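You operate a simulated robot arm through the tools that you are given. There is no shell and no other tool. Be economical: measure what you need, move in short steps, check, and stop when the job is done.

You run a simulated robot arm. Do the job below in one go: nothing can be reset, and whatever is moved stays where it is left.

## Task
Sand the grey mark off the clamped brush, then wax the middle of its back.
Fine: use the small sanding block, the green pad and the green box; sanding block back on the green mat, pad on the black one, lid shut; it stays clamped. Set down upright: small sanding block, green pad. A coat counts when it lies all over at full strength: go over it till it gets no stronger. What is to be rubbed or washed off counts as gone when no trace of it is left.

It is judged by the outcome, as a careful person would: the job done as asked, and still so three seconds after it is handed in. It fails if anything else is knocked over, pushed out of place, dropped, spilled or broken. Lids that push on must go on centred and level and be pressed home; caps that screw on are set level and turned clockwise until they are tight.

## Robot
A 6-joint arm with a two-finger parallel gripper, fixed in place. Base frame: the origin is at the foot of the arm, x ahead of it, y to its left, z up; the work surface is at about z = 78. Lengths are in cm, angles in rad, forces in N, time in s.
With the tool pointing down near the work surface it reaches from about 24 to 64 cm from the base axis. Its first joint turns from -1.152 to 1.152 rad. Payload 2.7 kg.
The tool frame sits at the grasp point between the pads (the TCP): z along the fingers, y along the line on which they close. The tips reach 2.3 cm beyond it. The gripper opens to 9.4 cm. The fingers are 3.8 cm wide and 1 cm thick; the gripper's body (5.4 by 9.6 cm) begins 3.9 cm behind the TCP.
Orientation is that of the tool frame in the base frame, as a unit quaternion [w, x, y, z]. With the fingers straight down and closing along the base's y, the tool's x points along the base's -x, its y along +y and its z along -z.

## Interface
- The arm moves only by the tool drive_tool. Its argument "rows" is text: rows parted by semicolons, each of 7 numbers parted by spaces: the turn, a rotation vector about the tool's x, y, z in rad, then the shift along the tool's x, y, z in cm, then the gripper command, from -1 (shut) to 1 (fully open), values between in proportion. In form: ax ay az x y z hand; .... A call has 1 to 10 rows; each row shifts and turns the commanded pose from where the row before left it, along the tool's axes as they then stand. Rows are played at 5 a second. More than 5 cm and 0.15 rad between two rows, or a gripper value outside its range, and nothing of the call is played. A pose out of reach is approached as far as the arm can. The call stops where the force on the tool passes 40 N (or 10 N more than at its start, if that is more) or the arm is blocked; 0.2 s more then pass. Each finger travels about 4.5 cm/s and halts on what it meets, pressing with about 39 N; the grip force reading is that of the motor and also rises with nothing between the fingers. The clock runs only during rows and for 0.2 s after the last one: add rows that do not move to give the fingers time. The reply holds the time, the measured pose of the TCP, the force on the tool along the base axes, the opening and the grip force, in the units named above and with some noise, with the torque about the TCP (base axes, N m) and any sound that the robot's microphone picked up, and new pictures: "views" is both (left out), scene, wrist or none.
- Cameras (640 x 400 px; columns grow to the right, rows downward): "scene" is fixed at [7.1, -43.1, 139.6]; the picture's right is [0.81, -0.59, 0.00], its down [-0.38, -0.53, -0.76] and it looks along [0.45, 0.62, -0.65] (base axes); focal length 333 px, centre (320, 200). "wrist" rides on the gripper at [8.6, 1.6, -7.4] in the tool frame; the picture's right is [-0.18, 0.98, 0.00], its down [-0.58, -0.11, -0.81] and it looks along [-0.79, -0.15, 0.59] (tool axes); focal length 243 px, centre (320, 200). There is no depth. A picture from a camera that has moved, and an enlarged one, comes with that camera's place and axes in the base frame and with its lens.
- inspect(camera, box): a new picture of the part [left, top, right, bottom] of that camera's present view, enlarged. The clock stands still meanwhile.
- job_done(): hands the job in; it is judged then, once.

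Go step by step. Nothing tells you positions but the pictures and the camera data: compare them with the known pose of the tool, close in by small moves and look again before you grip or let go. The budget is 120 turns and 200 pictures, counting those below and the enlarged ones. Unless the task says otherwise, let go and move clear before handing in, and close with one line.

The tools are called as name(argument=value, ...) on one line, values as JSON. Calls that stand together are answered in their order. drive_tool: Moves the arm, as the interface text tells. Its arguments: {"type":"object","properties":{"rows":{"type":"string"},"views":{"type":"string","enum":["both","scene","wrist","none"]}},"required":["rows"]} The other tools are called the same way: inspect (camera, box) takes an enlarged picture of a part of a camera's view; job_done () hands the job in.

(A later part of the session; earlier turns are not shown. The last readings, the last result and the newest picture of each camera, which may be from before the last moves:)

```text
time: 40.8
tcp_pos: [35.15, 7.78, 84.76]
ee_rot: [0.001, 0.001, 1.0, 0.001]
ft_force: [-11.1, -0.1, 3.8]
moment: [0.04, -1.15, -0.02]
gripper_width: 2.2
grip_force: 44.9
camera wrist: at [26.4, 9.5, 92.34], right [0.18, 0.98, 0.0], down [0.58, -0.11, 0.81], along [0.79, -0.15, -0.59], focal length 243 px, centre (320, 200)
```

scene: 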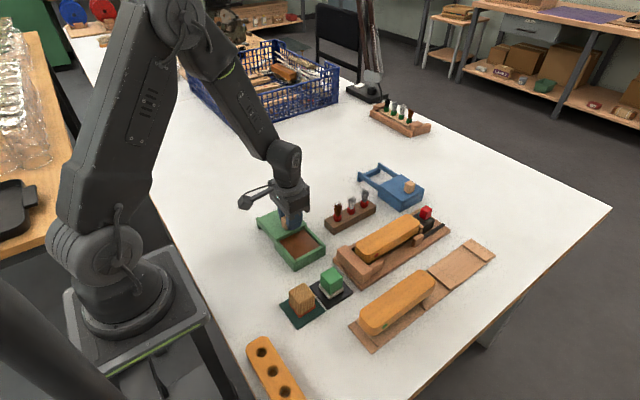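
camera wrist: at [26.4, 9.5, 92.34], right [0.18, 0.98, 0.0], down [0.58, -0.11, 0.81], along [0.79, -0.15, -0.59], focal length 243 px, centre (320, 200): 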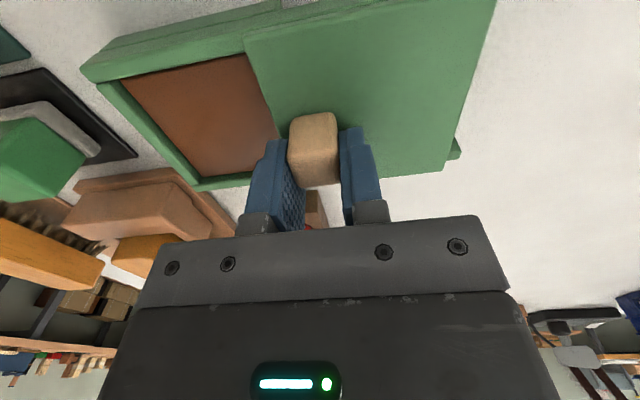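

The opening is about 7 cm now. I'll release the knob, rise and move over the green pad.

drive_tool(rows="0 0 0 0 0 0 -0.6;0 0 0 0 0 0 -0.2;0 0 0 0 0 -3 0;0 0 0 0 0 -4 0.4;0 0 0 0.2 -4.5 0 1;0 0 0 0.2 -4.5 0 1;0 0 0 0.2 -4.5 0 1;0 0 0 0.2 -4.5 0 1;0 0 0 0 0 2 1;0 0 0 0 0 0 1")

inspect(camera="scene", box=[290, 230, 390, 310])

```text
time: 43.0
tcp_pos: [34.43, -10.23, 89.88]
ee_rot: [0.002, -0.001, 1.0, 0.0]
ft_force: [-0.3, -0.1, 0.2]
moment: [-0.01, -0.02, 0.03]
gripper_width: 9.39
grip_force: 0.0
camera wrist: at [25.69, -8.57, 97.41], right [0.18, 0.98, 0.0], down [0.58, -0.11, 0.81], along [0.79, -0.15, -0.59], focal length 243 px, centre (320, 200)
```

scene: 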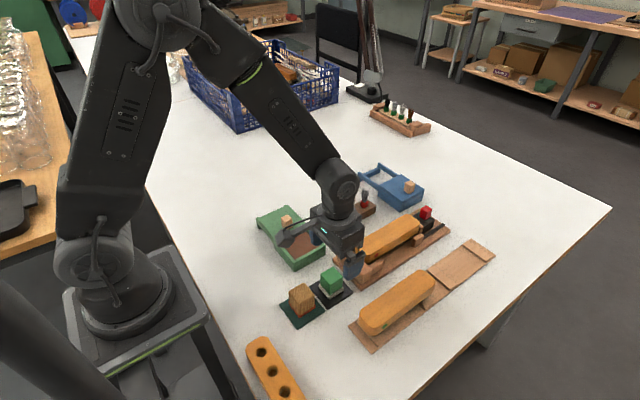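
wrist: 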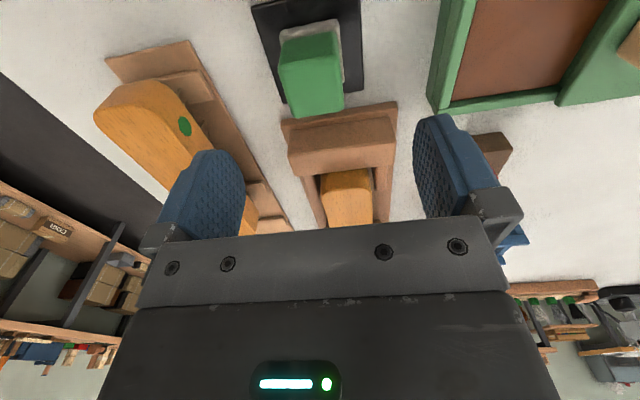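

```text
5.00 times, centred on (340, 270) of scene
camera zoom: at [7.1, -43.1, 139.6], right [0.81, -0.59, 0.0], down [-0.38, -0.53, -0.76], along [0.45, 0.62, -0.65], focal length 1664 px, centre (220, -150)
```

zoom: 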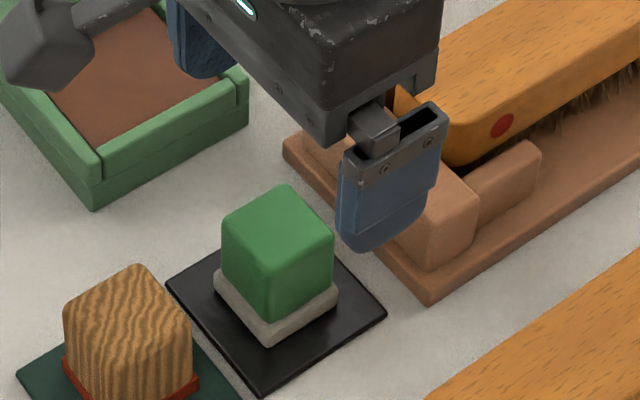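

The pad stands at about (34.0,-10.3) with its top at z≈84. I'll go down and grip its green part.

drive_tool(rows="0 0 0 0.35 0 3 1;0 0 0 0 0 3 1;0 0 0 0 0 1.3 1;0 0 0 0 0 0 0;0 0 0 0 0 0 -0.3;0 0 0 0 0 0 -1;0 0 0 0 0 0 -1;0 0 0 0 0 0 -1;0 0 0 0 0 0 -1")

inspect(camera="scene", box=[290, 230, 390, 310])

```text
time: 45.0
tcp_pos: [34.2, -10.23, 82.53]
ee_rot: [0.0, 0.0, 1.0, 0.0]
ft_force: [0.0, -0.8, 0.2]
moment: [0.0, 0.01, -0.03]
gripper_width: 3.52
grip_force: 39.2
camera wrist: at [25.47, -8.56, 89.99], right [0.18, 0.98, 0.0], down [0.58, -0.11, 0.81], along [0.79, -0.15, -0.59], focal length 243 px, centre (320, 200)
```

scene: 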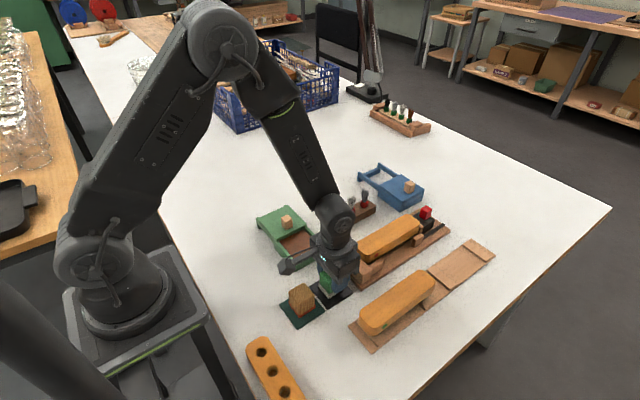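
wrist: 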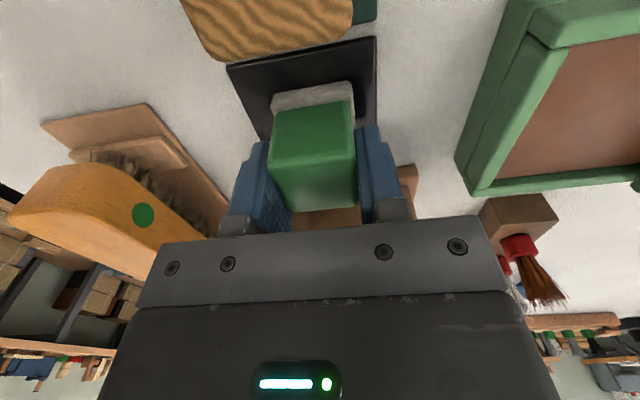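

```text
5.00 times, centred on (340, 270) of scene
camera zoom: at [7.1, -43.1, 139.59], right [0.81, -0.59, 0.0], down [-0.38, -0.53, -0.76], along [0.45, 0.62, -0.65], focal length 1664 px, centre (220, -150)
```

zoom: 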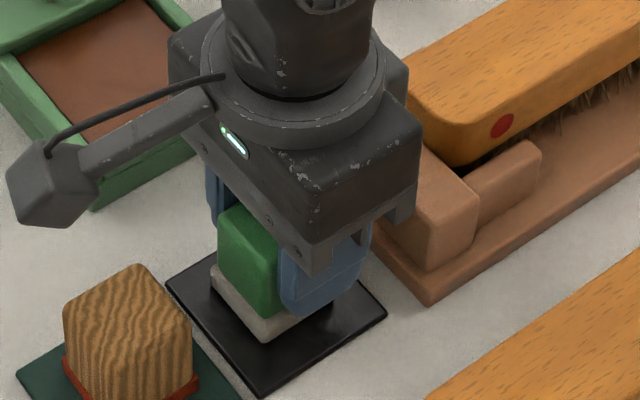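

The pad is gripped at 3.5 cm. I'll lift it and carry it over the wax, at about (34.9,2.7).

drive_tool(rows="0 0 0 0 0 -2 -1;0 0 0 0 0 -4 -1;0 0 0 0 0 -3 -1;0 0 0 -0.2 4.3 0 -1;0 0 0 -0.2 4.3 0 -1;0 0 0 -0.2 4.3 0 -1;0 0 0 0 0 3 -1;0 0 0 0 0 0 -1")

inspect(camera="scene", box=[250, 190, 350, 270])

```text
time: 46.8
tcp_pos: [34.78, 2.66, 88.52]
ee_rot: [0.001, -0.001, 1.0, 0.0]
ft_force: [0.2, 0.7, 0.4]
moment: [0.01, 0.01, -0.01]
gripper_width: 3.5
grip_force: 38.7
camera wrist: at [26.09, 4.41, 96.01], right [0.18, 0.98, 0.0], down [0.58, -0.11, 0.81], along [0.79, -0.15, -0.59], focal length 243 px, centre (320, 200)
```

scene: 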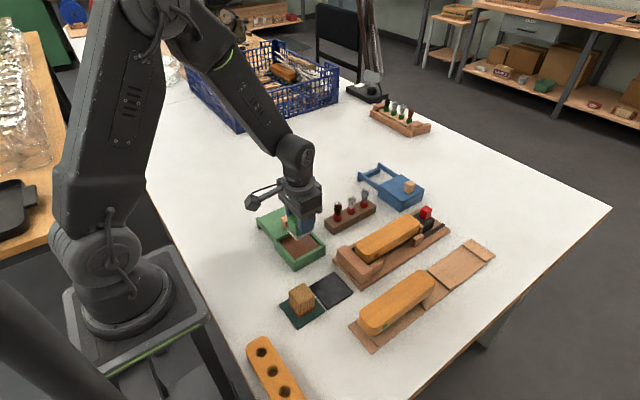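
wrist: 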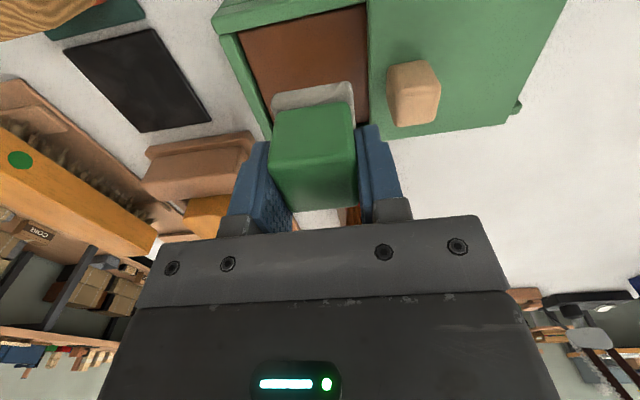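

```text
5.00 times, centred on (300, 230) of scene
camera zoom: at [7.1, -43.1, 139.6], right [0.81, -0.59, 0.0], down [-0.38, -0.53, -0.76], along [0.45, 0.62, -0.65], focal length 1664 px, centre (420, 50)
```

zoom: 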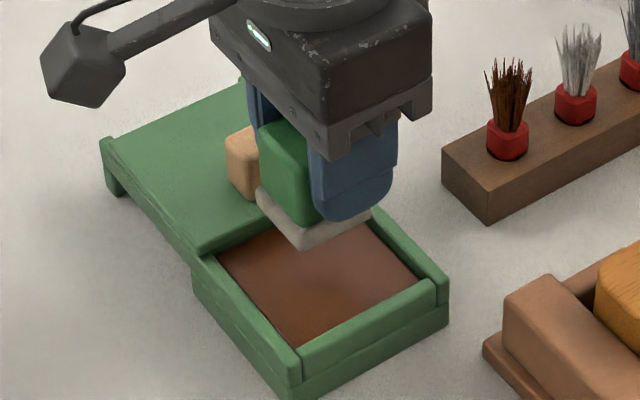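

The pad is centred over the opening. I'll lower it gently onto the wax.

drive_tool(rows="0 0 0 0 0 1.5 -1;0 0 0 0 0 0.8 -1;0 0 0 0 0 0.4 -1;0 0 0 0 0 0.3 -1;0 0 0 0 0 0.2 -1;0 0 0 0 0 0.2 -1;0 0 0 0 0 0.2 -1;0 0 0 0 0 0 -1", views="none")

```text
time: 48.6
tcp_pos: [34.74, 2.65, 84.87]
ee_rot: [0.001, 0.0, 1.0, -0.001]
ft_force: [-1.6, -1.9, 15.5]
moment: [-0.11, 0.23, 0.01]
gripper_width: 3.49
grip_force: 39.4
```

Contact with the wax at about 15 N. I'll rub small strokes to load the pad.

drive_tool(rows="0 0 0 0.8 0 0 -1;0 0 0 -0.8 0 0 -1;0 0 0 -0.8 0 0 -1;0 0 0 0.8 0 0 -1;0 0 0 0 0.5 0 -1;0 0 0 0 -0.5 0 -1;0 0 0 0 -0.5 0 -1;0 0 0 0 0.5 0 -1;0 0 0 0 0 -2 -1;0 0 0 0 0 -4 -1")

inspect(camera="scene", box=[250, 190, 350, 270])

```text
time: 50.8
tcp_pos: [34.52, 2.56, 90.78]
ee_rot: [0.0, 0.001, 1.0, 0.0]
ft_force: [-0.6, 0.4, 0.3]
moment: [0.0, 0.0, 0.02]
gripper_width: 3.54
grip_force: 39.1
camera wrist: at [25.91, 4.32, 98.34], right [0.18, 0.98, 0.0], down [0.58, -0.11, 0.81], along [0.79, -0.15, -0.59], focal length 243 px, centre (320, 200)
```

scene: 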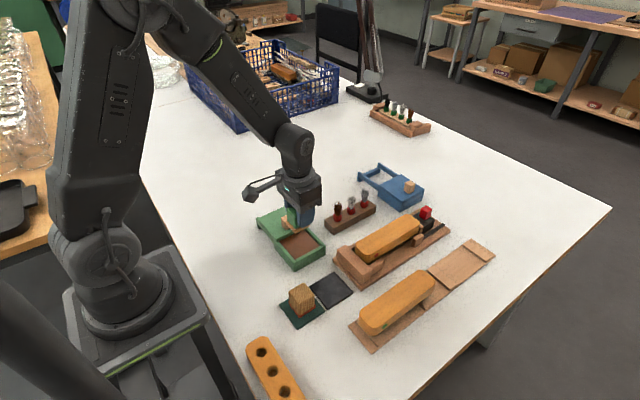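
wrist: 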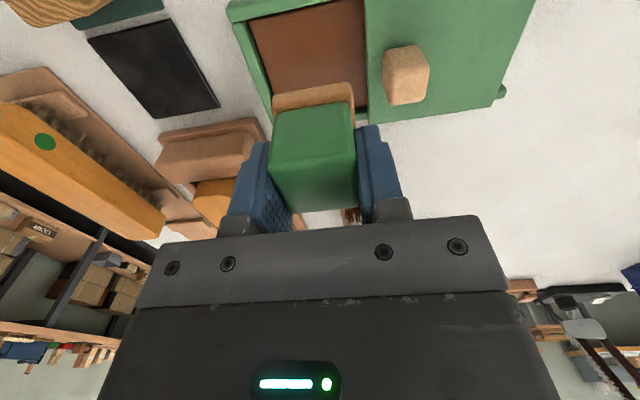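

```text
5.00 times, centred on (300, 230) of scene
camera zoom: at [7.1, -43.1, 139.6], right [0.81, -0.59, 0.0], down [-0.38, -0.53, -0.76], along [0.45, 0.62, -0.65], focal length 1664 px, centre (420, 50)
```

zoom: 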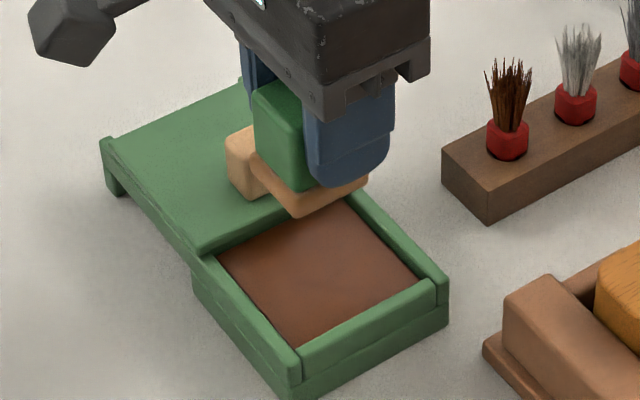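

The felt is loaded with wax. I'll carry it over the brush and lower it onto the middle of the back.

drive_tool(rows="0 0 0 0 0 -3 -1;0 0 0 -3.6 -3 0 -1;0 0 0 -3.6 -3 0 -1;0 0 0 -3.6 -3 0 -1;0 0 0 -3.6 -2.8 0 -1;0 0 0 0 0 3 -1;0 0 0 0 0 1.5 -1;0 0 0 0 0 0.4 -1;0 0 0 0 0 0 -1")

inspect(camera="scene", box=[345, 190, 445, 270])

```text
time: 52.8
tcp_pos: [49.02, -9.21, 88.99]
ee_rot: [0.002, 0.001, 1.0, 0.001]
ft_force: [-1.0, -0.4, -0.2]
moment: [0.02, 0.01, -0.01]
gripper_width: 3.51
grip_force: 38.8
camera wrist: at [40.31, -7.56, 96.58], right [0.18, 0.98, 0.0], down [0.58, -0.11, 0.81], along [0.79, -0.15, -0.59], focal length 243 px, centre (320, 200)
```

scene: 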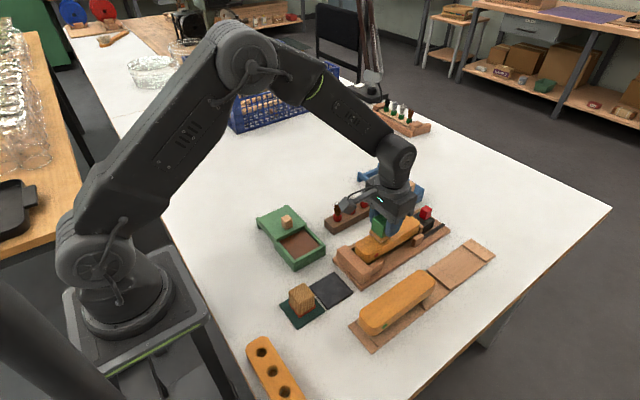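
wrist: 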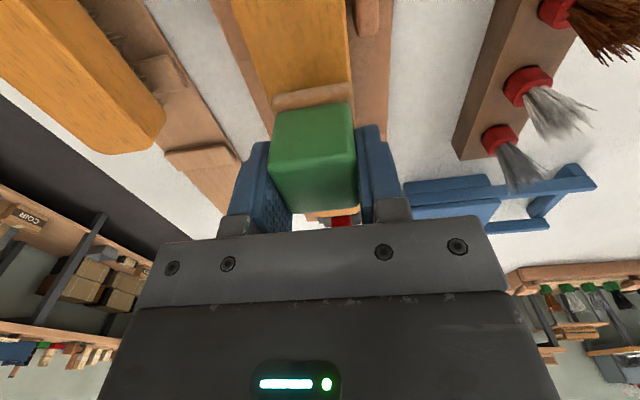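

```text
5.00 times, centred on (395, 230) of scene
camera zoom: at [7.1, -43.1, 139.59], right [0.81, -0.59, 0.0], down [-0.38, -0.53, -0.76], along [0.45, 0.62, -0.65], focal length 1664 px, centre (-55, 50)
```

zoom: 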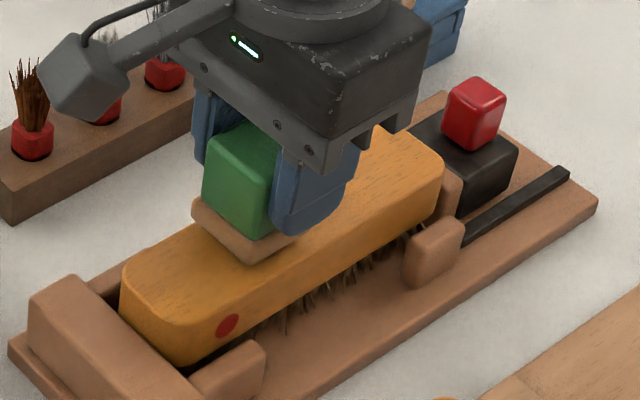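

drive_tool(rows="0 0 0 0 0 0.2 -1;0 0 0 0 0 0.2 -1;0 0 0 0 0 0.15 -1;0 0 0 0 0 0.1 -1;0 0 0 0 0 0 -1", views="none")

```text
time: 54.0
tcp_pos: [48.92, -9.17, 88.52]
ee_rot: [0.002, -0.001, 1.0, 0.0]
ft_force: [-4.1, 0.0, 12.6]
moment: [0.04, 0.23, 0.02]
gripper_width: 3.51
grip_force: 38.7
```

Contact at about 12 N. I'll rub along x over the middle, starting in the centre line.

drive_tool(rows="0 0 0 -1.5 0 0 -1;0 0 0 -1.5 0 0 -1;0 0 0 -1.5 0 0 -1;0 0 0 1.5 0 0 -1;0 0 0 1.5 0 0 -1;0 0 0 1.5 0 0 -1;0 0 0 0 -0.5 0 -1;0 0 0 -1.5 0 0 -1;0 0 0 -1.5 0 0 -1;0 0 0 -1.5 0 0 -1", views="none")

drive_tool(rows="0 0 0 0 0.5 0 -1;0 0 0 0 0.5 0 -1;0 0 0 1.5 0 0 -1;0 0 0 1.5 0 0 -1;0 0 0 1.5 0 0 -1;0 0 0 0 -0.5 -1 -1;0 0 0 4 0 -3 -1;0 0 0 4 0 0 -1;0 0 0 4 0 0 -1;0 0 0 0 0 0 -1")

inspect(camera="scene", box=[355, 205, 435, 265])

```text
time: 56.2
tcp_pos: [53.36, -9.65, 88.37]
ee_rot: [0.001, 0.0, 1.0, 0.001]
ft_force: [-8.4, -0.5, 21.8]
moment: [-0.06, 0.51, 0.01]
gripper_width: 3.5
grip_force: 39.2
```

```text
time: 58.4
tcp_pos: [36.84, -8.81, 92.35]
ee_rot: [0.001, 0.0, 1.0, 0.0]
ft_force: [-0.6, -1.0, -0.2]
moment: [0.03, -0.02, -0.02]
gripper_width: 3.51
grip_force: 39.3
camera wrist: at [28.23, -7.27, 99.98], right [0.18, 0.98, 0.0], down [0.58, -0.11, 0.81], along [0.79, -0.15, -0.59], focal length 243 px, centre (320, 200)
```

scene: 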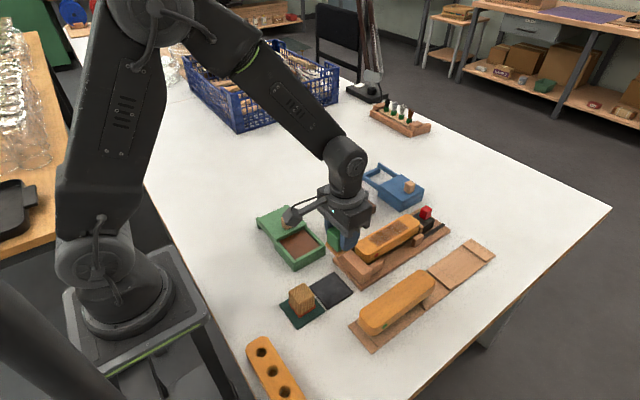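
wrist: 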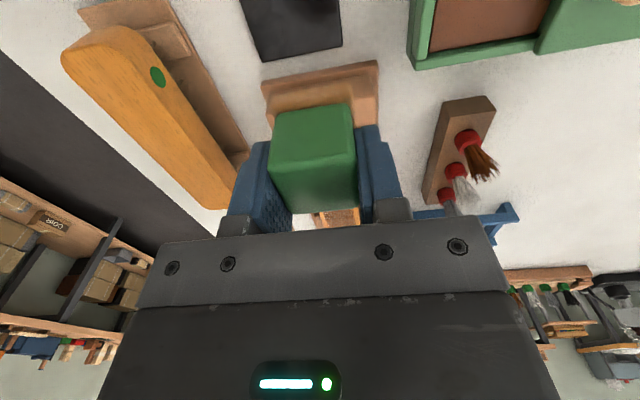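

```text
6.67 times, centred on (395, 235) of scene
camera zoom: at [7.1, -43.1, 139.59], right [0.81, -0.59, 0.0], down [-0.38, -0.53, -0.76], along [0.45, 0.62, -0.65], focal length 2218 px, centre (-180, -33)
```

zoom: 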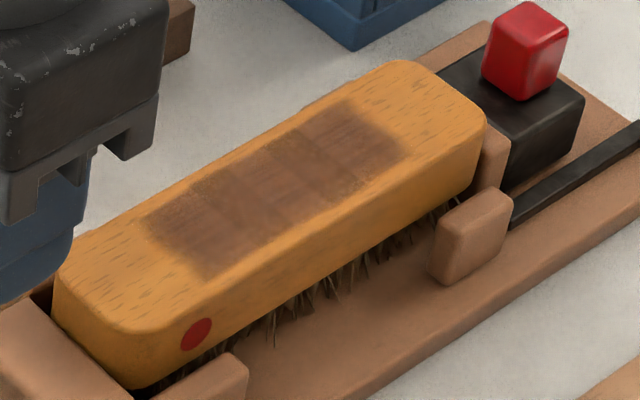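

The wax is on as a centred patch but uneven. I'll make more strokes at finer spacing, also a little further to the -y side.

drive_tool(rows="0 0 0 -4 0 0 -1;0 0 0 -4 0 3 -1;0 0 0 -4 -0.9 0.9 -1;0 0 0 0 0 0.1 -1;0 0 0 -0.9 0 0 -1;0 0 0 -0.9 0 0 -1;0 0 0 -0.9 0 0 -1;0 0 0 -0.9 0 0 -1;0 0 0 -0.9 0 0 -1;0 0 0 0 0.4 0 -1", views="none")

drive_tool(rows="0 0 0 0.9 0 0 -1;0 0 0 0.9 0 0 -1;0 0 0 0.9 0 0 -1;0 0 0 0.9 0 0 -1;0 0 0 0.9 0 0 -1;0 0 0 0 0.4 0 -1;0 0 0 -0.9 0 0 -1;0 0 0 -0.9 0 0 -1;0 0 0 -0.9 0 0 -1;0 0 0 -0.9 0 0 -1", views="none")

drive_tool(rows="0 0 0 -0.9 0 0 -1;0 0 0 0 0.4 0 -1;0 0 0 0.9 0 0 -1;0 0 0 0.9 0 0 -1;0 0 0 0.9 0 0 -1;0 0 0 0.9 0 0 -1;0 0 0 0.9 0 0 -1;0 0 0 0 -0.3 -1 -1;0 0 0 4 0 -3 -1;0 0 0 4 0 0 -1", views="none")

drive_tool(rows="0 0 0 4 0 0 -1;0 0 0 0 0 0 -1")

inspect(camera="scene", box=[355, 205, 435, 265])

```text
time: 60.6
tcp_pos: [53.46, -9.53, 88.51]
ee_rot: [0.001, 0.001, 1.0, 0.0]
ft_force: [-0.2, -0.4, 1.6]
moment: [-0.01, -0.02, -0.05]
gripper_width: 3.51
grip_force: 39.1
```

```text
time: 62.8
tcp_pos: [52.48, -9.08, 88.49]
ee_rot: [0.001, -0.001, 1.0, 0.0]
ft_force: [-9.6, -0.3, 22.4]
moment: [-0.02, 0.46, -0.02]
gripper_width: 3.54
grip_force: 39.1
```

```text
time: 65.0
tcp_pos: [40.95, -9.22, 92.38]
ee_rot: [0.0, 0.0, 1.0, 0.0]
ft_force: [0.4, 0.5, -0.7]
moment: [-0.01, -0.04, 0.03]
gripper_width: 3.52
grip_force: 39.1
```

```text
time: 65.6
tcp_pos: [36.77, -9.2, 92.37]
ee_rot: [0.0, 0.001, 1.0, 0.0]
ft_force: [0.6, -1.0, -0.8]
moment: [0.02, 0.01, -0.03]
gripper_width: 3.5
grip_force: 39.2
camera wrist: at [28.13, -7.57, 99.88], right [0.18, 0.98, 0.0], down [0.58, -0.11, 0.81], along [0.79, -0.15, -0.59], focal length 243 px, centre (320, 200)
```

scene: 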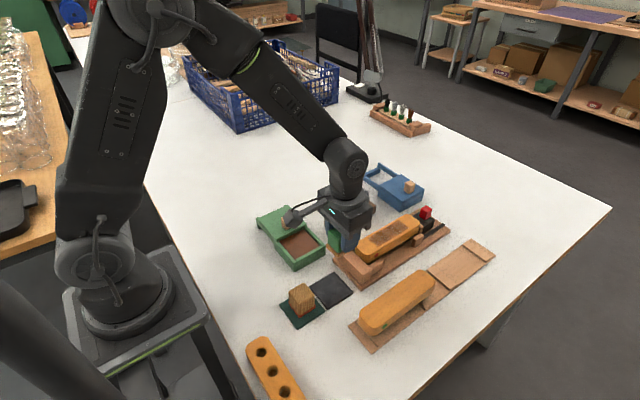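
wrist: 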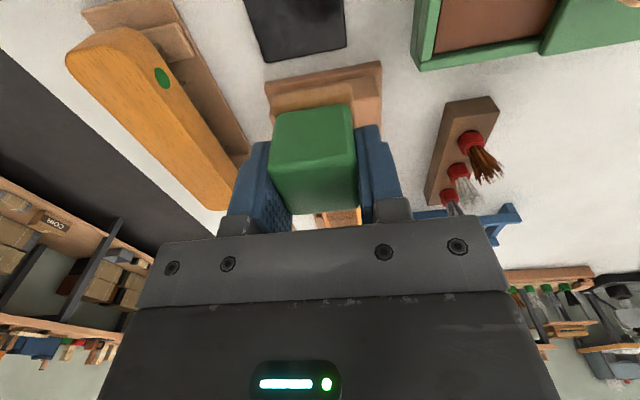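

```text
6.67 times, centred on (395, 235) of scene
camera zoom: at [7.1, -43.1, 139.59], right [0.81, -0.59, 0.0], down [-0.38, -0.53, -0.76], along [0.45, 0.62, -0.65], focal length 2218 px, centre (-180, -33)
```

zoom: 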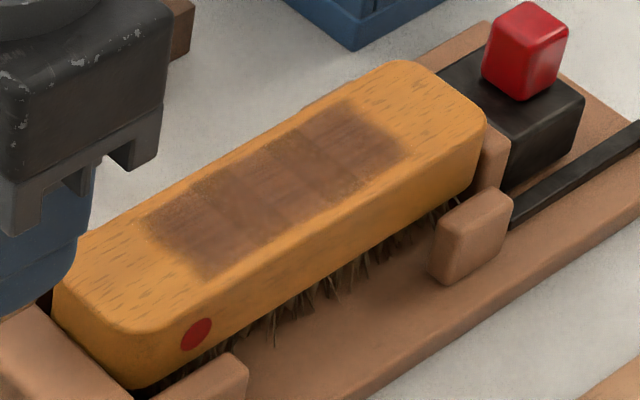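

There's little change, so the pad is probably used up. I'll reload it from the green box.

drive_tool(rows="0 0 0 0.7 4 -1 -1;0 0 0 0.7 4 0 -1;0 0 0 0.7 3.9 0 -1;0 0 0 0 0 4 -1;0 0 0 0 0 3 -1;0 0 0 0 0 0.9 -1;0 0 0 0 0 0.3 -1;0 0 0 0 0 0.3 -1;0 0 0 0 0 0 -1")

```text
time: 67.6
tcp_pos: [34.87, 2.67, 84.83]
ee_rot: [0.001, 0.0, 1.0, 0.0]
ft_force: [-0.8, 0.3, 2.4]
moment: [-0.01, 0.02, 0.0]
gripper_width: 3.52
grip_force: 39.1
camera wrist: at [26.25, 4.36, 92.35], right [0.18, 0.98, 0.0], down [0.58, -0.11, 0.81], along [0.79, -0.15, -0.59], focal length 243 px, centre (320, 200)
```

scene: 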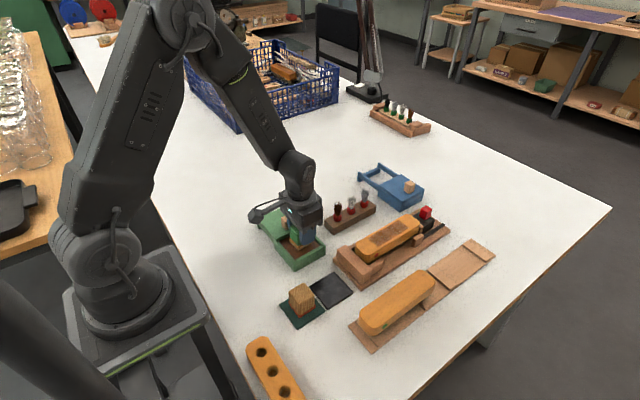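
wrist: 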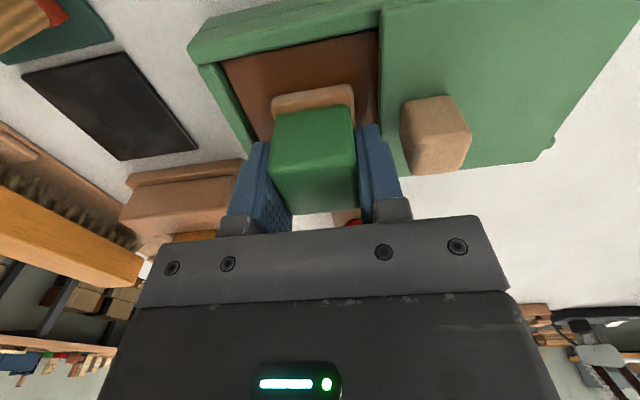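

Touching at 2.4 N; I'll press a little more, rub to reload, and lift.

drive_tool(rows="0 0 0 0.8 0 0.15 -1;0 0 0 -0.8 0 0 -1;0 0 0 -0.8 0 0 -1;0 0 0 0.8 0 0 -1;0 0 0 0 0.5 0 -1;0 0 0 0 -0.5 0 -1;0 0 0 0 -0.5 0 -1;0 0 0 0 0.5 0 -1", views="none")

drive_tool(rows="0 0 0 0 0 -2 -1;0 0 0 0 0 -4 -1;0 0 0 0 0 -3 -1;0 0 0 -3.5 -3 0 -1;0 0 0 -3.5 -3 0 -1;0 0 0 -3.5 -3 0 -1;0 0 0 -3.5 -3 0 -1;0 0 0 0 0 3 -1;0 0 0 0 0 1.8 -1;0 0 0 0 0 0 -1")

inspect(camera="scene", box=[345, 190, 445, 270])

```text
time: 69.4
tcp_pos: [34.9, 2.67, 84.68]
ee_rot: [0.001, 0.0, 1.0, 0.001]
ft_force: [2.1, -12.5, 31.4]
moment: [-0.28, -0.07, 0.02]
gripper_width: 3.53
grip_force: 39.1
```

```text
time: 71.6
tcp_pos: [48.93, -9.36, 88.95]
ee_rot: [0.0, -0.001, 1.0, 0.001]
ft_force: [0.7, 0.1, -0.1]
moment: [0.02, 0.01, 0.03]
gripper_width: 3.51
grip_force: 39.2
camera wrist: at [40.21, -7.67, 96.43], right [0.18, 0.98, 0.0], down [0.58, -0.11, 0.81], along [0.79, -0.15, -0.59], focal length 243 px, centre (320, 200)
```

scene: 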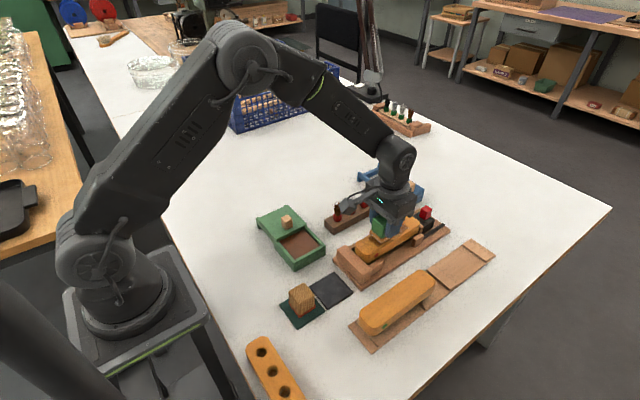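
wrist: 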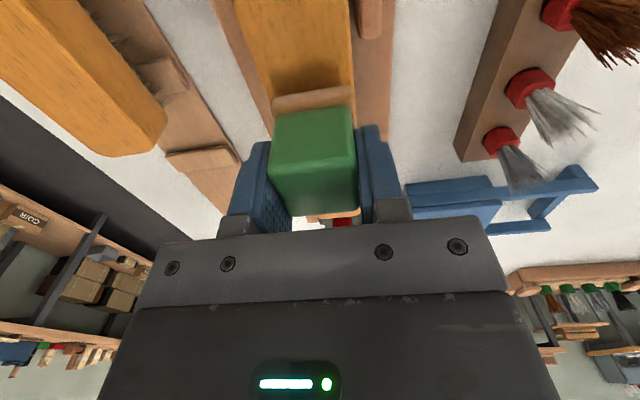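

```text
5.00 times, centred on (395, 230) of scene
camera zoom: at [7.1, -43.1, 139.59], right [0.81, -0.59, 0.0], down [-0.38, -0.53, -0.76], along [0.45, 0.62, -0.65], focal length 1664 px, centre (-55, 50)
```

zoom: 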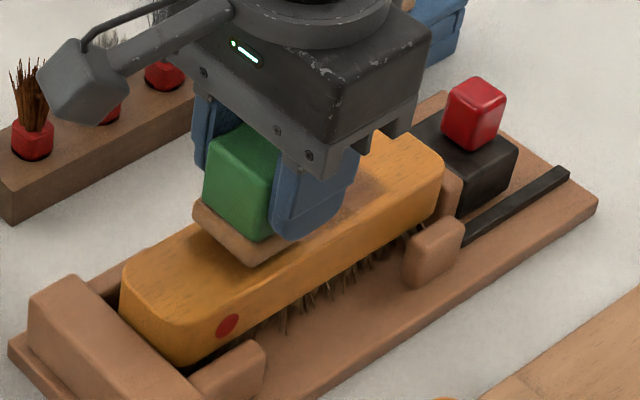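

The pad is reloaded and just above the brush. I'll lower onto it and do a set of strokes.

drive_tool(rows="0 0 0 0 0 0.3 -1;0 0 0 0 0 0.2 -1;0 0 0 0 0 0.15 -1;0 0 0 -0.9 0 0 -1;0 0 0 -0.9 0 0 -1;0 0 0 -0.9 0 0 -1;0 0 0 -0.9 0 0 -1;0 0 0 -0.9 0 0 -1;0 0 0 0 -0.6 0 -1;0 0 0 0.9 0 0 -1", views="none")

drive_tool(rows="0 0 0 0.9 0 0 -1;0 0 0 0.9 0 0 -1;0 0 0 0.9 0 0 -1;0 0 0 0.9 0 0 -1;0 0 0 0 0.6 0 -1;0 0 0 0 0.6 0 -1;0 0 0 -0.9 0 0 -1;0 0 0 -0.9 0 0 -1;0 0 0 -0.9 0 0 -1;0 0 0 -0.9 0 0 -1", views="none")

drive_tool(rows="0 0 0 -0.9 0 0 -1;0 0 0 0 -0.6 0 -1;0 0 0 1.5 0 0 -1;0 0 0 1.5 0 0 -1;0 0 0 1.5 0 0 -1;0 0 0 0 0 -1 -1;0 0 0 4 0 -3 -1;0 0 0 4 0 0 -1;0 0 0 4 0 0 -1;0 0 0 0 0 0 -1")

inspect(camera="scene", box=[355, 205, 435, 265])

```text
time: 73.8
tcp_pos: [52.56, -9.87, 88.21]
ee_rot: [0.003, 0.0, 1.0, 0.0]
ft_force: [3.9, -0.1, 9.0]
moment: [-0.01, -0.19, 0.02]
gripper_width: 3.51
grip_force: 39.0
```

```text
time: 76.0
tcp_pos: [52.42, -8.64, 88.31]
ee_rot: [0.0, -0.002, 1.0, 0.001]
ft_force: [-5.4, -0.3, 14.1]
moment: [-0.06, 0.23, 0.0]
gripper_width: 3.5
grip_force: 39.4
```

```text
time: 78.2
tcp_pos: [36.67, -9.13, 92.13]
ee_rot: [0.001, 0.0, 1.0, 0.0]
ft_force: [0.1, 0.6, -0.8]
moment: [-0.01, -0.01, 0.0]
gripper_width: 3.49
grip_force: 39.3
camera wrist: at [28.05, -7.4, 99.63], right [0.18, 0.98, 0.0], down [0.58, -0.11, 0.81], along [0.79, -0.15, -0.59], focal length 243 px, centre (320, 200)
```

scene: 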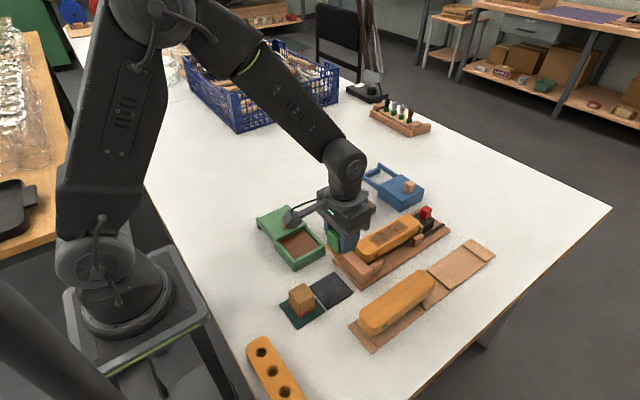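
wrist: 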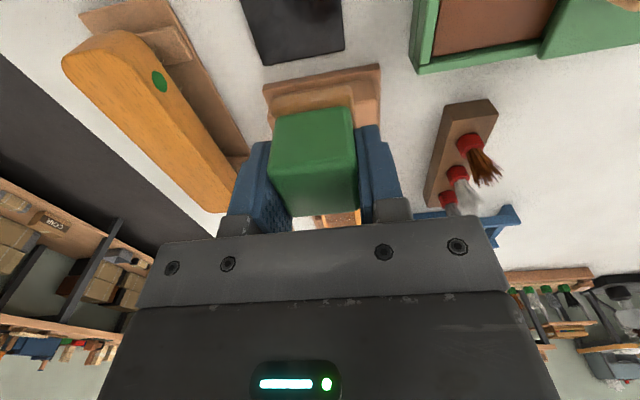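

```text
6.67 times, centred on (395, 235) of scene
camera zoom: at [7.1, -43.1, 139.59], right [0.81, -0.59, 0.0], down [-0.38, -0.53, -0.76], along [0.45, 0.62, -0.65], focal length 2218 px, centre (-180, -33)
```

zoom: 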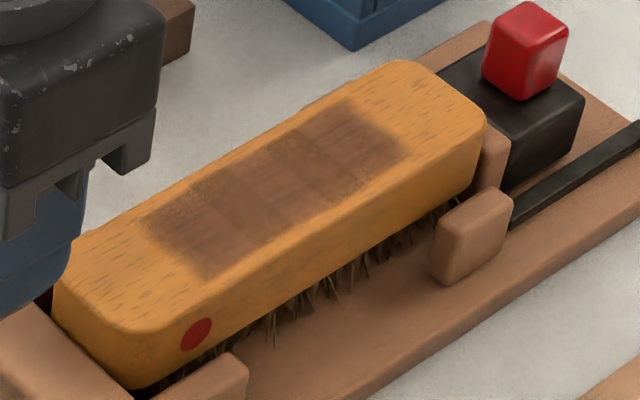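

inspect(camera="scene", box=[370, 213, 420, 250])

```text
10.81 times, centred on (395, 232) of scene
camera zoom: at [7.1, -43.1, 139.59], right [0.81, -0.59, 0.0], down [-0.38, -0.53, -0.76], along [0.45, 0.62, -0.65], focal length 3597 px, centre (-491, -140)
```

zoom: 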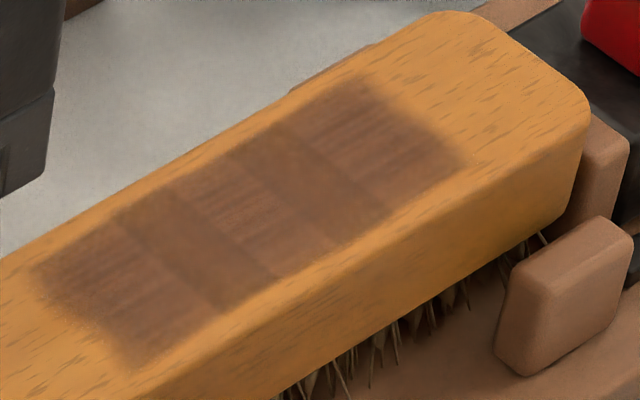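

The patch seems to be a fixed zone (x 46.4–56.3, y -10.6 to -7.6), close to saturated, with faint bands. I'll make longer strokes that reach past both ends, with a firmer press, and compare.

drive_tool(rows="0 0 0 -4 0 0 -1;0 0 0 -4 0 3 -1;0 0 0 -2.5 0 0.9 -1;0 0 0 0 0 0.15 -1;0 0 0 -1.2 0 0 -1;0 0 0 -1.2 0 0 -1;0 0 0 -1.2 0 0 -1;0 0 0 -1.2 0 0 -1;0 0 0 -1.2 0 0 -1;0 0 0 -1.2 0 0 -1", views="none")

drive_tool(rows="0 0 0 -1 0 0 -1;0 0 0 1.2 0 0 -1;0 0 0 1.2 0 0 -1;0 0 0 1.2 0 0 -1;0 0 0 1.2 0 0 -1;0 0 0 1.2 0 0 -1;0 0 0 1.2 0 0 -1;0 0 0 1 0 0 -1;0 0 0 0 0 0 -1", views="none")

drive_tool(rows="0 0 0 0 0 -1 -1;0 0 0 4 0 -3 -1;0 0 0 4 0 0 -1;0 0 0 3 0 0 -1;0 0 0 0 0 0 -1")

inspect(camera="scene", box=[370, 213, 420, 250])

```text
time: 80.4
tcp_pos: [54.48, -9.22, 88.3]
ee_rot: [0.0, -0.001, 1.0, 0.0]
ft_force: [-4.1, 0.2, 9.4]
moment: [-0.03, 0.2, 0.01]
gripper_width: 3.51
grip_force: 39.5
```

```text
time: 82.4
tcp_pos: [47.28, -9.21, 88.2]
ee_rot: [0.002, 0.0, 1.0, 0.001]
ft_force: [4.4, 0.1, 13.0]
moment: [-0.03, -0.27, -0.01]
gripper_width: 3.51
grip_force: 38.7
```

```text
time: 83.6
tcp_pos: [36.43, -9.34, 92.16]
ee_rot: [0.001, 0.0, 1.0, 0.0]
ft_force: [0.9, 0.0, -0.2]
moment: [0.04, 0.03, 0.0]
gripper_width: 3.53
grip_force: 39.1
camera wrist: at [27.88, -7.58, 99.77], right [0.18, 0.98, 0.0], down [0.58, -0.11, 0.81], along [0.79, -0.15, -0.59], focal length 243 px, centre (320, 200)
```

scene: 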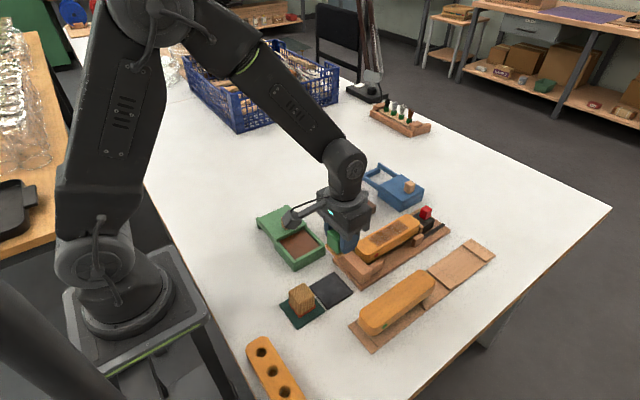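
wrist: 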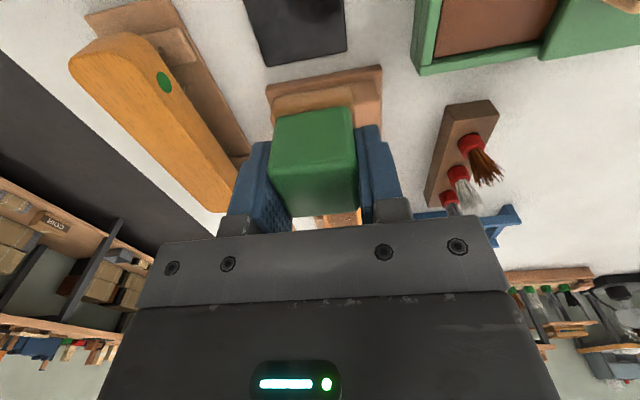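

```text
10.81 times, centred on (395, 232) of scene
camera zoom: at [7.1, -43.1, 139.59], right [0.81, -0.59, 0.0], down [-0.38, -0.53, -0.76], along [0.45, 0.62, -0.65], focal length 3597 px, centre (-491, -140)
```

zoom: 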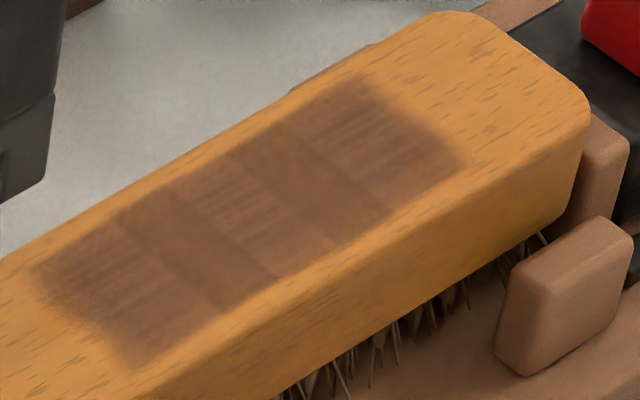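

Nothing gets stronger any more, so the coat is at full strength over the middle. I'll set the pad back on the black mat.

drive_tool(rows="0 0 0 2.3 -0.95 0 -1;0 0 0 0 0 4 -1;0 0 0 0 0 3.5 -1;0 0 0 0 0 1.5 -1;0 0 0 0 0 0.3 -1;0 0 0 0 0 0 -1")

inspect(camera="scene", box=[290, 230, 390, 310])

```text
time: 85.0
tcp_pos: [34.13, -10.08, 82.75]
ee_rot: [0.001, 0.0, 1.0, 0.0]
ft_force: [-0.3, 0.0, -0.5]
moment: [-0.01, -0.03, 0.0]
gripper_width: 3.5
grip_force: 39.2
camera wrist: at [25.4, -8.4, 90.28], right [0.18, 0.98, 0.0], down [0.58, -0.11, 0.81], along [0.79, -0.15, -0.59], focal length 243 px, centre (320, 200)
```

scene: 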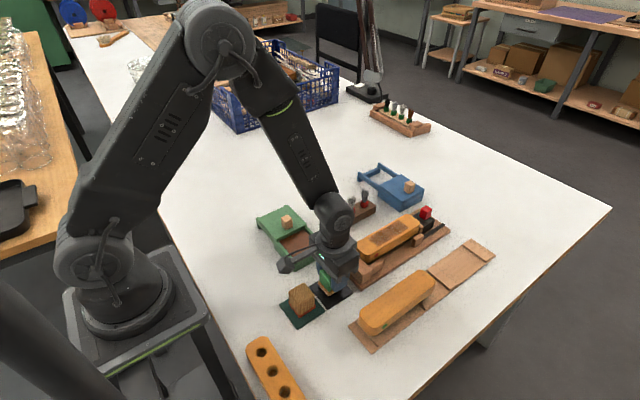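
wrist: 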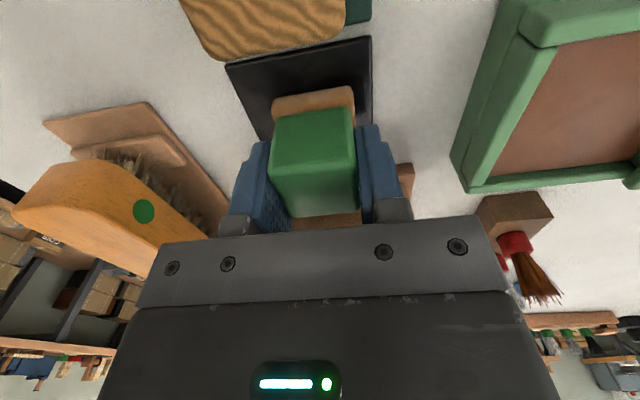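

```text
5.00 times, centred on (340, 270) of scene
camera zoom: at [7.1, -43.1, 139.59], right [0.81, -0.59, 0.0], down [-0.38, -0.53, -0.76], along [0.45, 0.62, -0.65], focal length 1664 px, centre (220, -150)
```

zoom: 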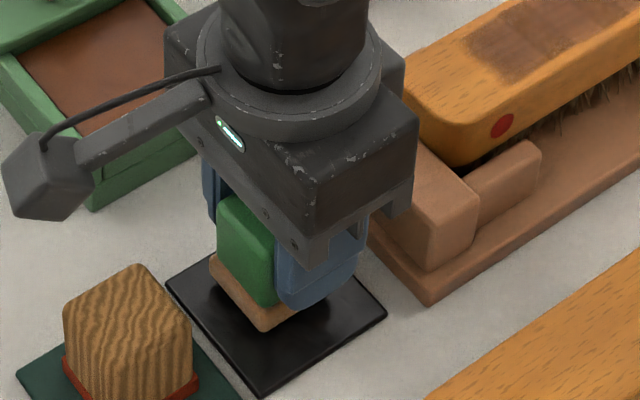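

The pad is over the centre of the black mat. I'll lower it to contact.

drive_tool(rows="0 0 0 0 -0.1 0.15 -1;0 0 0 0 0 0.15 -1;0 0 0 0 0 0.1 -1;0 0 0 0 0 0 -1", views="none")

```text
time: 86.0
tcp_pos: [34.15, -10.06, 82.53]
ee_rot: [0.001, 0.0, 1.0, 0.0]
ft_force: [0.3, -0.2, -0.3]
moment: [0.04, -0.01, 0.03]
gripper_width: 3.53
grip_force: 38.8
```

drive_tool(rows="0 0 0 0 -0.05 0.1 -1;0 0 0 0 0 0.1 -1;0 0 0 0 0 0 -1", views="none")

```text
time: 86.8
tcp_pos: [34.12, -10.28, 82.2]
ee_rot: [0.001, 0.0, 1.0, 0.0]
ft_force: [0.9, -0.1, -0.5]
moment: [0.02, -0.01, 0.0]
gripper_width: 3.52
grip_force: 38.9
```

drive_tool(rows="0 0 0 0 0 0.1 -1;0 0 0 0 0 0.1 -1;0 0 0 0 0 0 -1", views="scene")

inspect(camera="scene", box=[315, 265, 365, 305])

```text
time: 87.6
tcp_pos: [34.06, -10.26, 82.31]
ee_rot: [0.001, 0.0, 1.0, 0.0]
ft_force: [-6.9, 0.9, 24.5]
moment: [0.0, 0.31, 0.01]
gripper_width: 3.5
grip_force: 38.9
```

scene: 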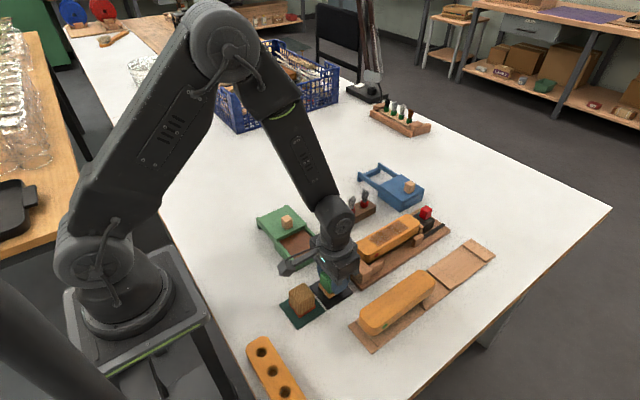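

```text
10.00 times, centred on (340, 285) of scene
camera zoom: at [7.06, -43.09, 139.6], right [0.81, -0.59, 0.0], down [-0.38, -0.53, -0.76], along [0.45, 0.62, -0.65], focal length 3327 px, centre (120, -650)
```

zoom: 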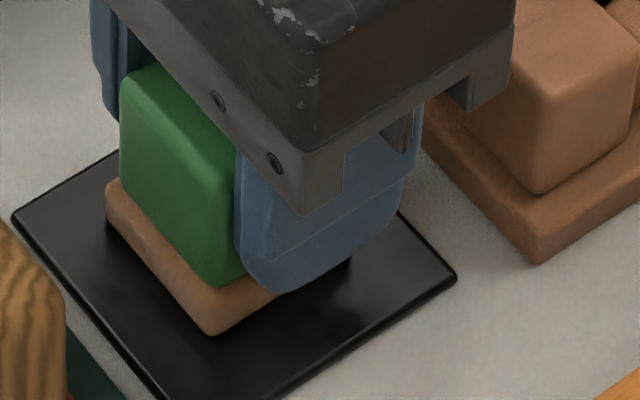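

It rests on the mat. I'll ease off, release and rise.

drive_tool(rows="0 0 0 0 0 -0.12 -1;0 0 0 0 0 0 -0.2;0 0 0 0 0 0 0.3;0 0 0 0 0 0 1;0 0 0 0 0 0 1;0 0 0 0 0 -3 1;0 0 0 0 0 -4 1;0 0 0 0 0 -2 1;0 0 0 0 0 0 1")

inspect(camera="scene", box=[260, 250, 360, 330])

```text
time: 89.6
tcp_pos: [33.93, -10.24, 91.07]
ee_rot: [0.001, 0.0, 1.0, 0.0]
ft_force: [-0.7, 0.2, 0.0]
moment: [-0.02, -0.01, 0.0]
gripper_width: 9.41
grip_force: 0.1
camera wrist: at [25.34, -8.62, 98.7], right [0.18, 0.98, 0.0], down [0.58, -0.11, 0.81], along [0.79, -0.15, -0.59], focal length 243 px, centre (320, 200)
```

scene: 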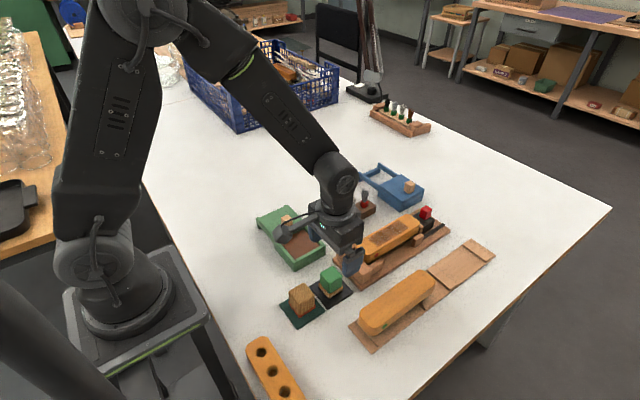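
wrist: 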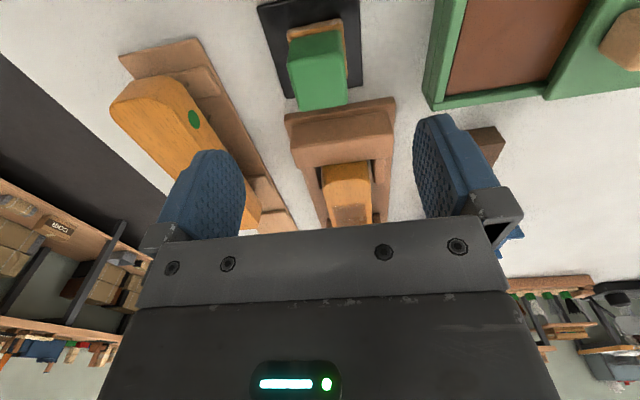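

```text
5.00 times, centred on (310, 290) of scene
camera zoom: at [7.1, -43.1, 139.6], right [0.81, -0.59, 0.0], down [-0.38, -0.53, -0.76], along [0.45, 0.62, -0.65], focal length 1664 px, centre (370, -250)
```

zoom: 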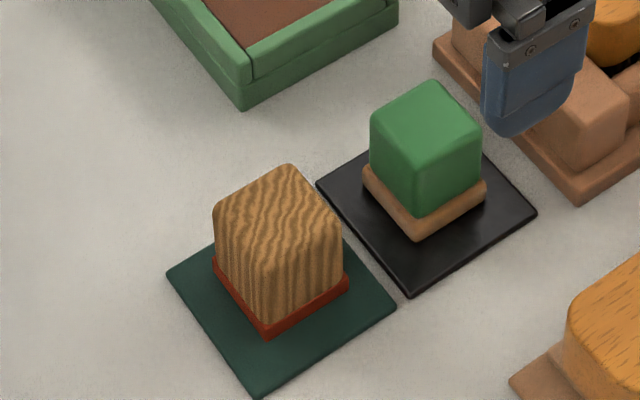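

Both are upright on their mats. Now I'll go to the knob at (35.1,7.75) to close the lid.

drive_tool(rows="0 0 0 -0.3 4.5 0 0.5;0 0 0 -0.3 4.5 0 0;0 0 0 -0.3 4.5 0 0;0 0 0 -0.2 4.5 0 0;0 0 0 0 0 3 0;0 0 0 0 0 2 0;0 0 0 0 0 1.2 0;0 0 0 0 0 0 0")

```text
time: 91.4
tcp_pos: [35.09, 7.72, 85.08]
ee_rot: [0.0, 0.0, 1.0, 0.0]
ft_force: [0.9, -0.4, -0.1]
moment: [0.0, -0.01, 0.03]
gripper_width: 4.69
grip_force: 0.0
camera wrist: at [26.41, 9.39, 92.58], right [0.18, 0.98, 0.0], down [0.58, -0.11, 0.81], along [0.79, -0.15, -0.59], focal length 243 px, centre (320, 200)
```

scene: 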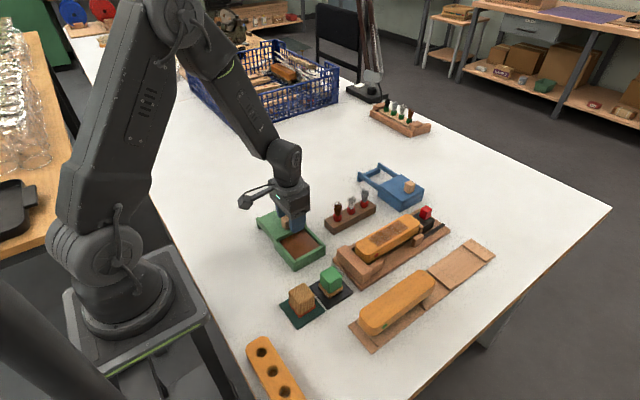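
wrist: 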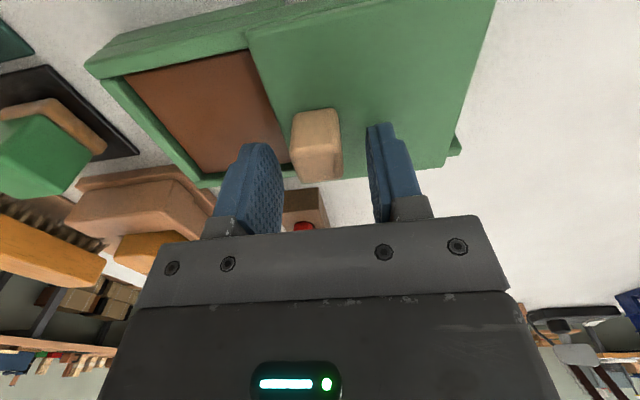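

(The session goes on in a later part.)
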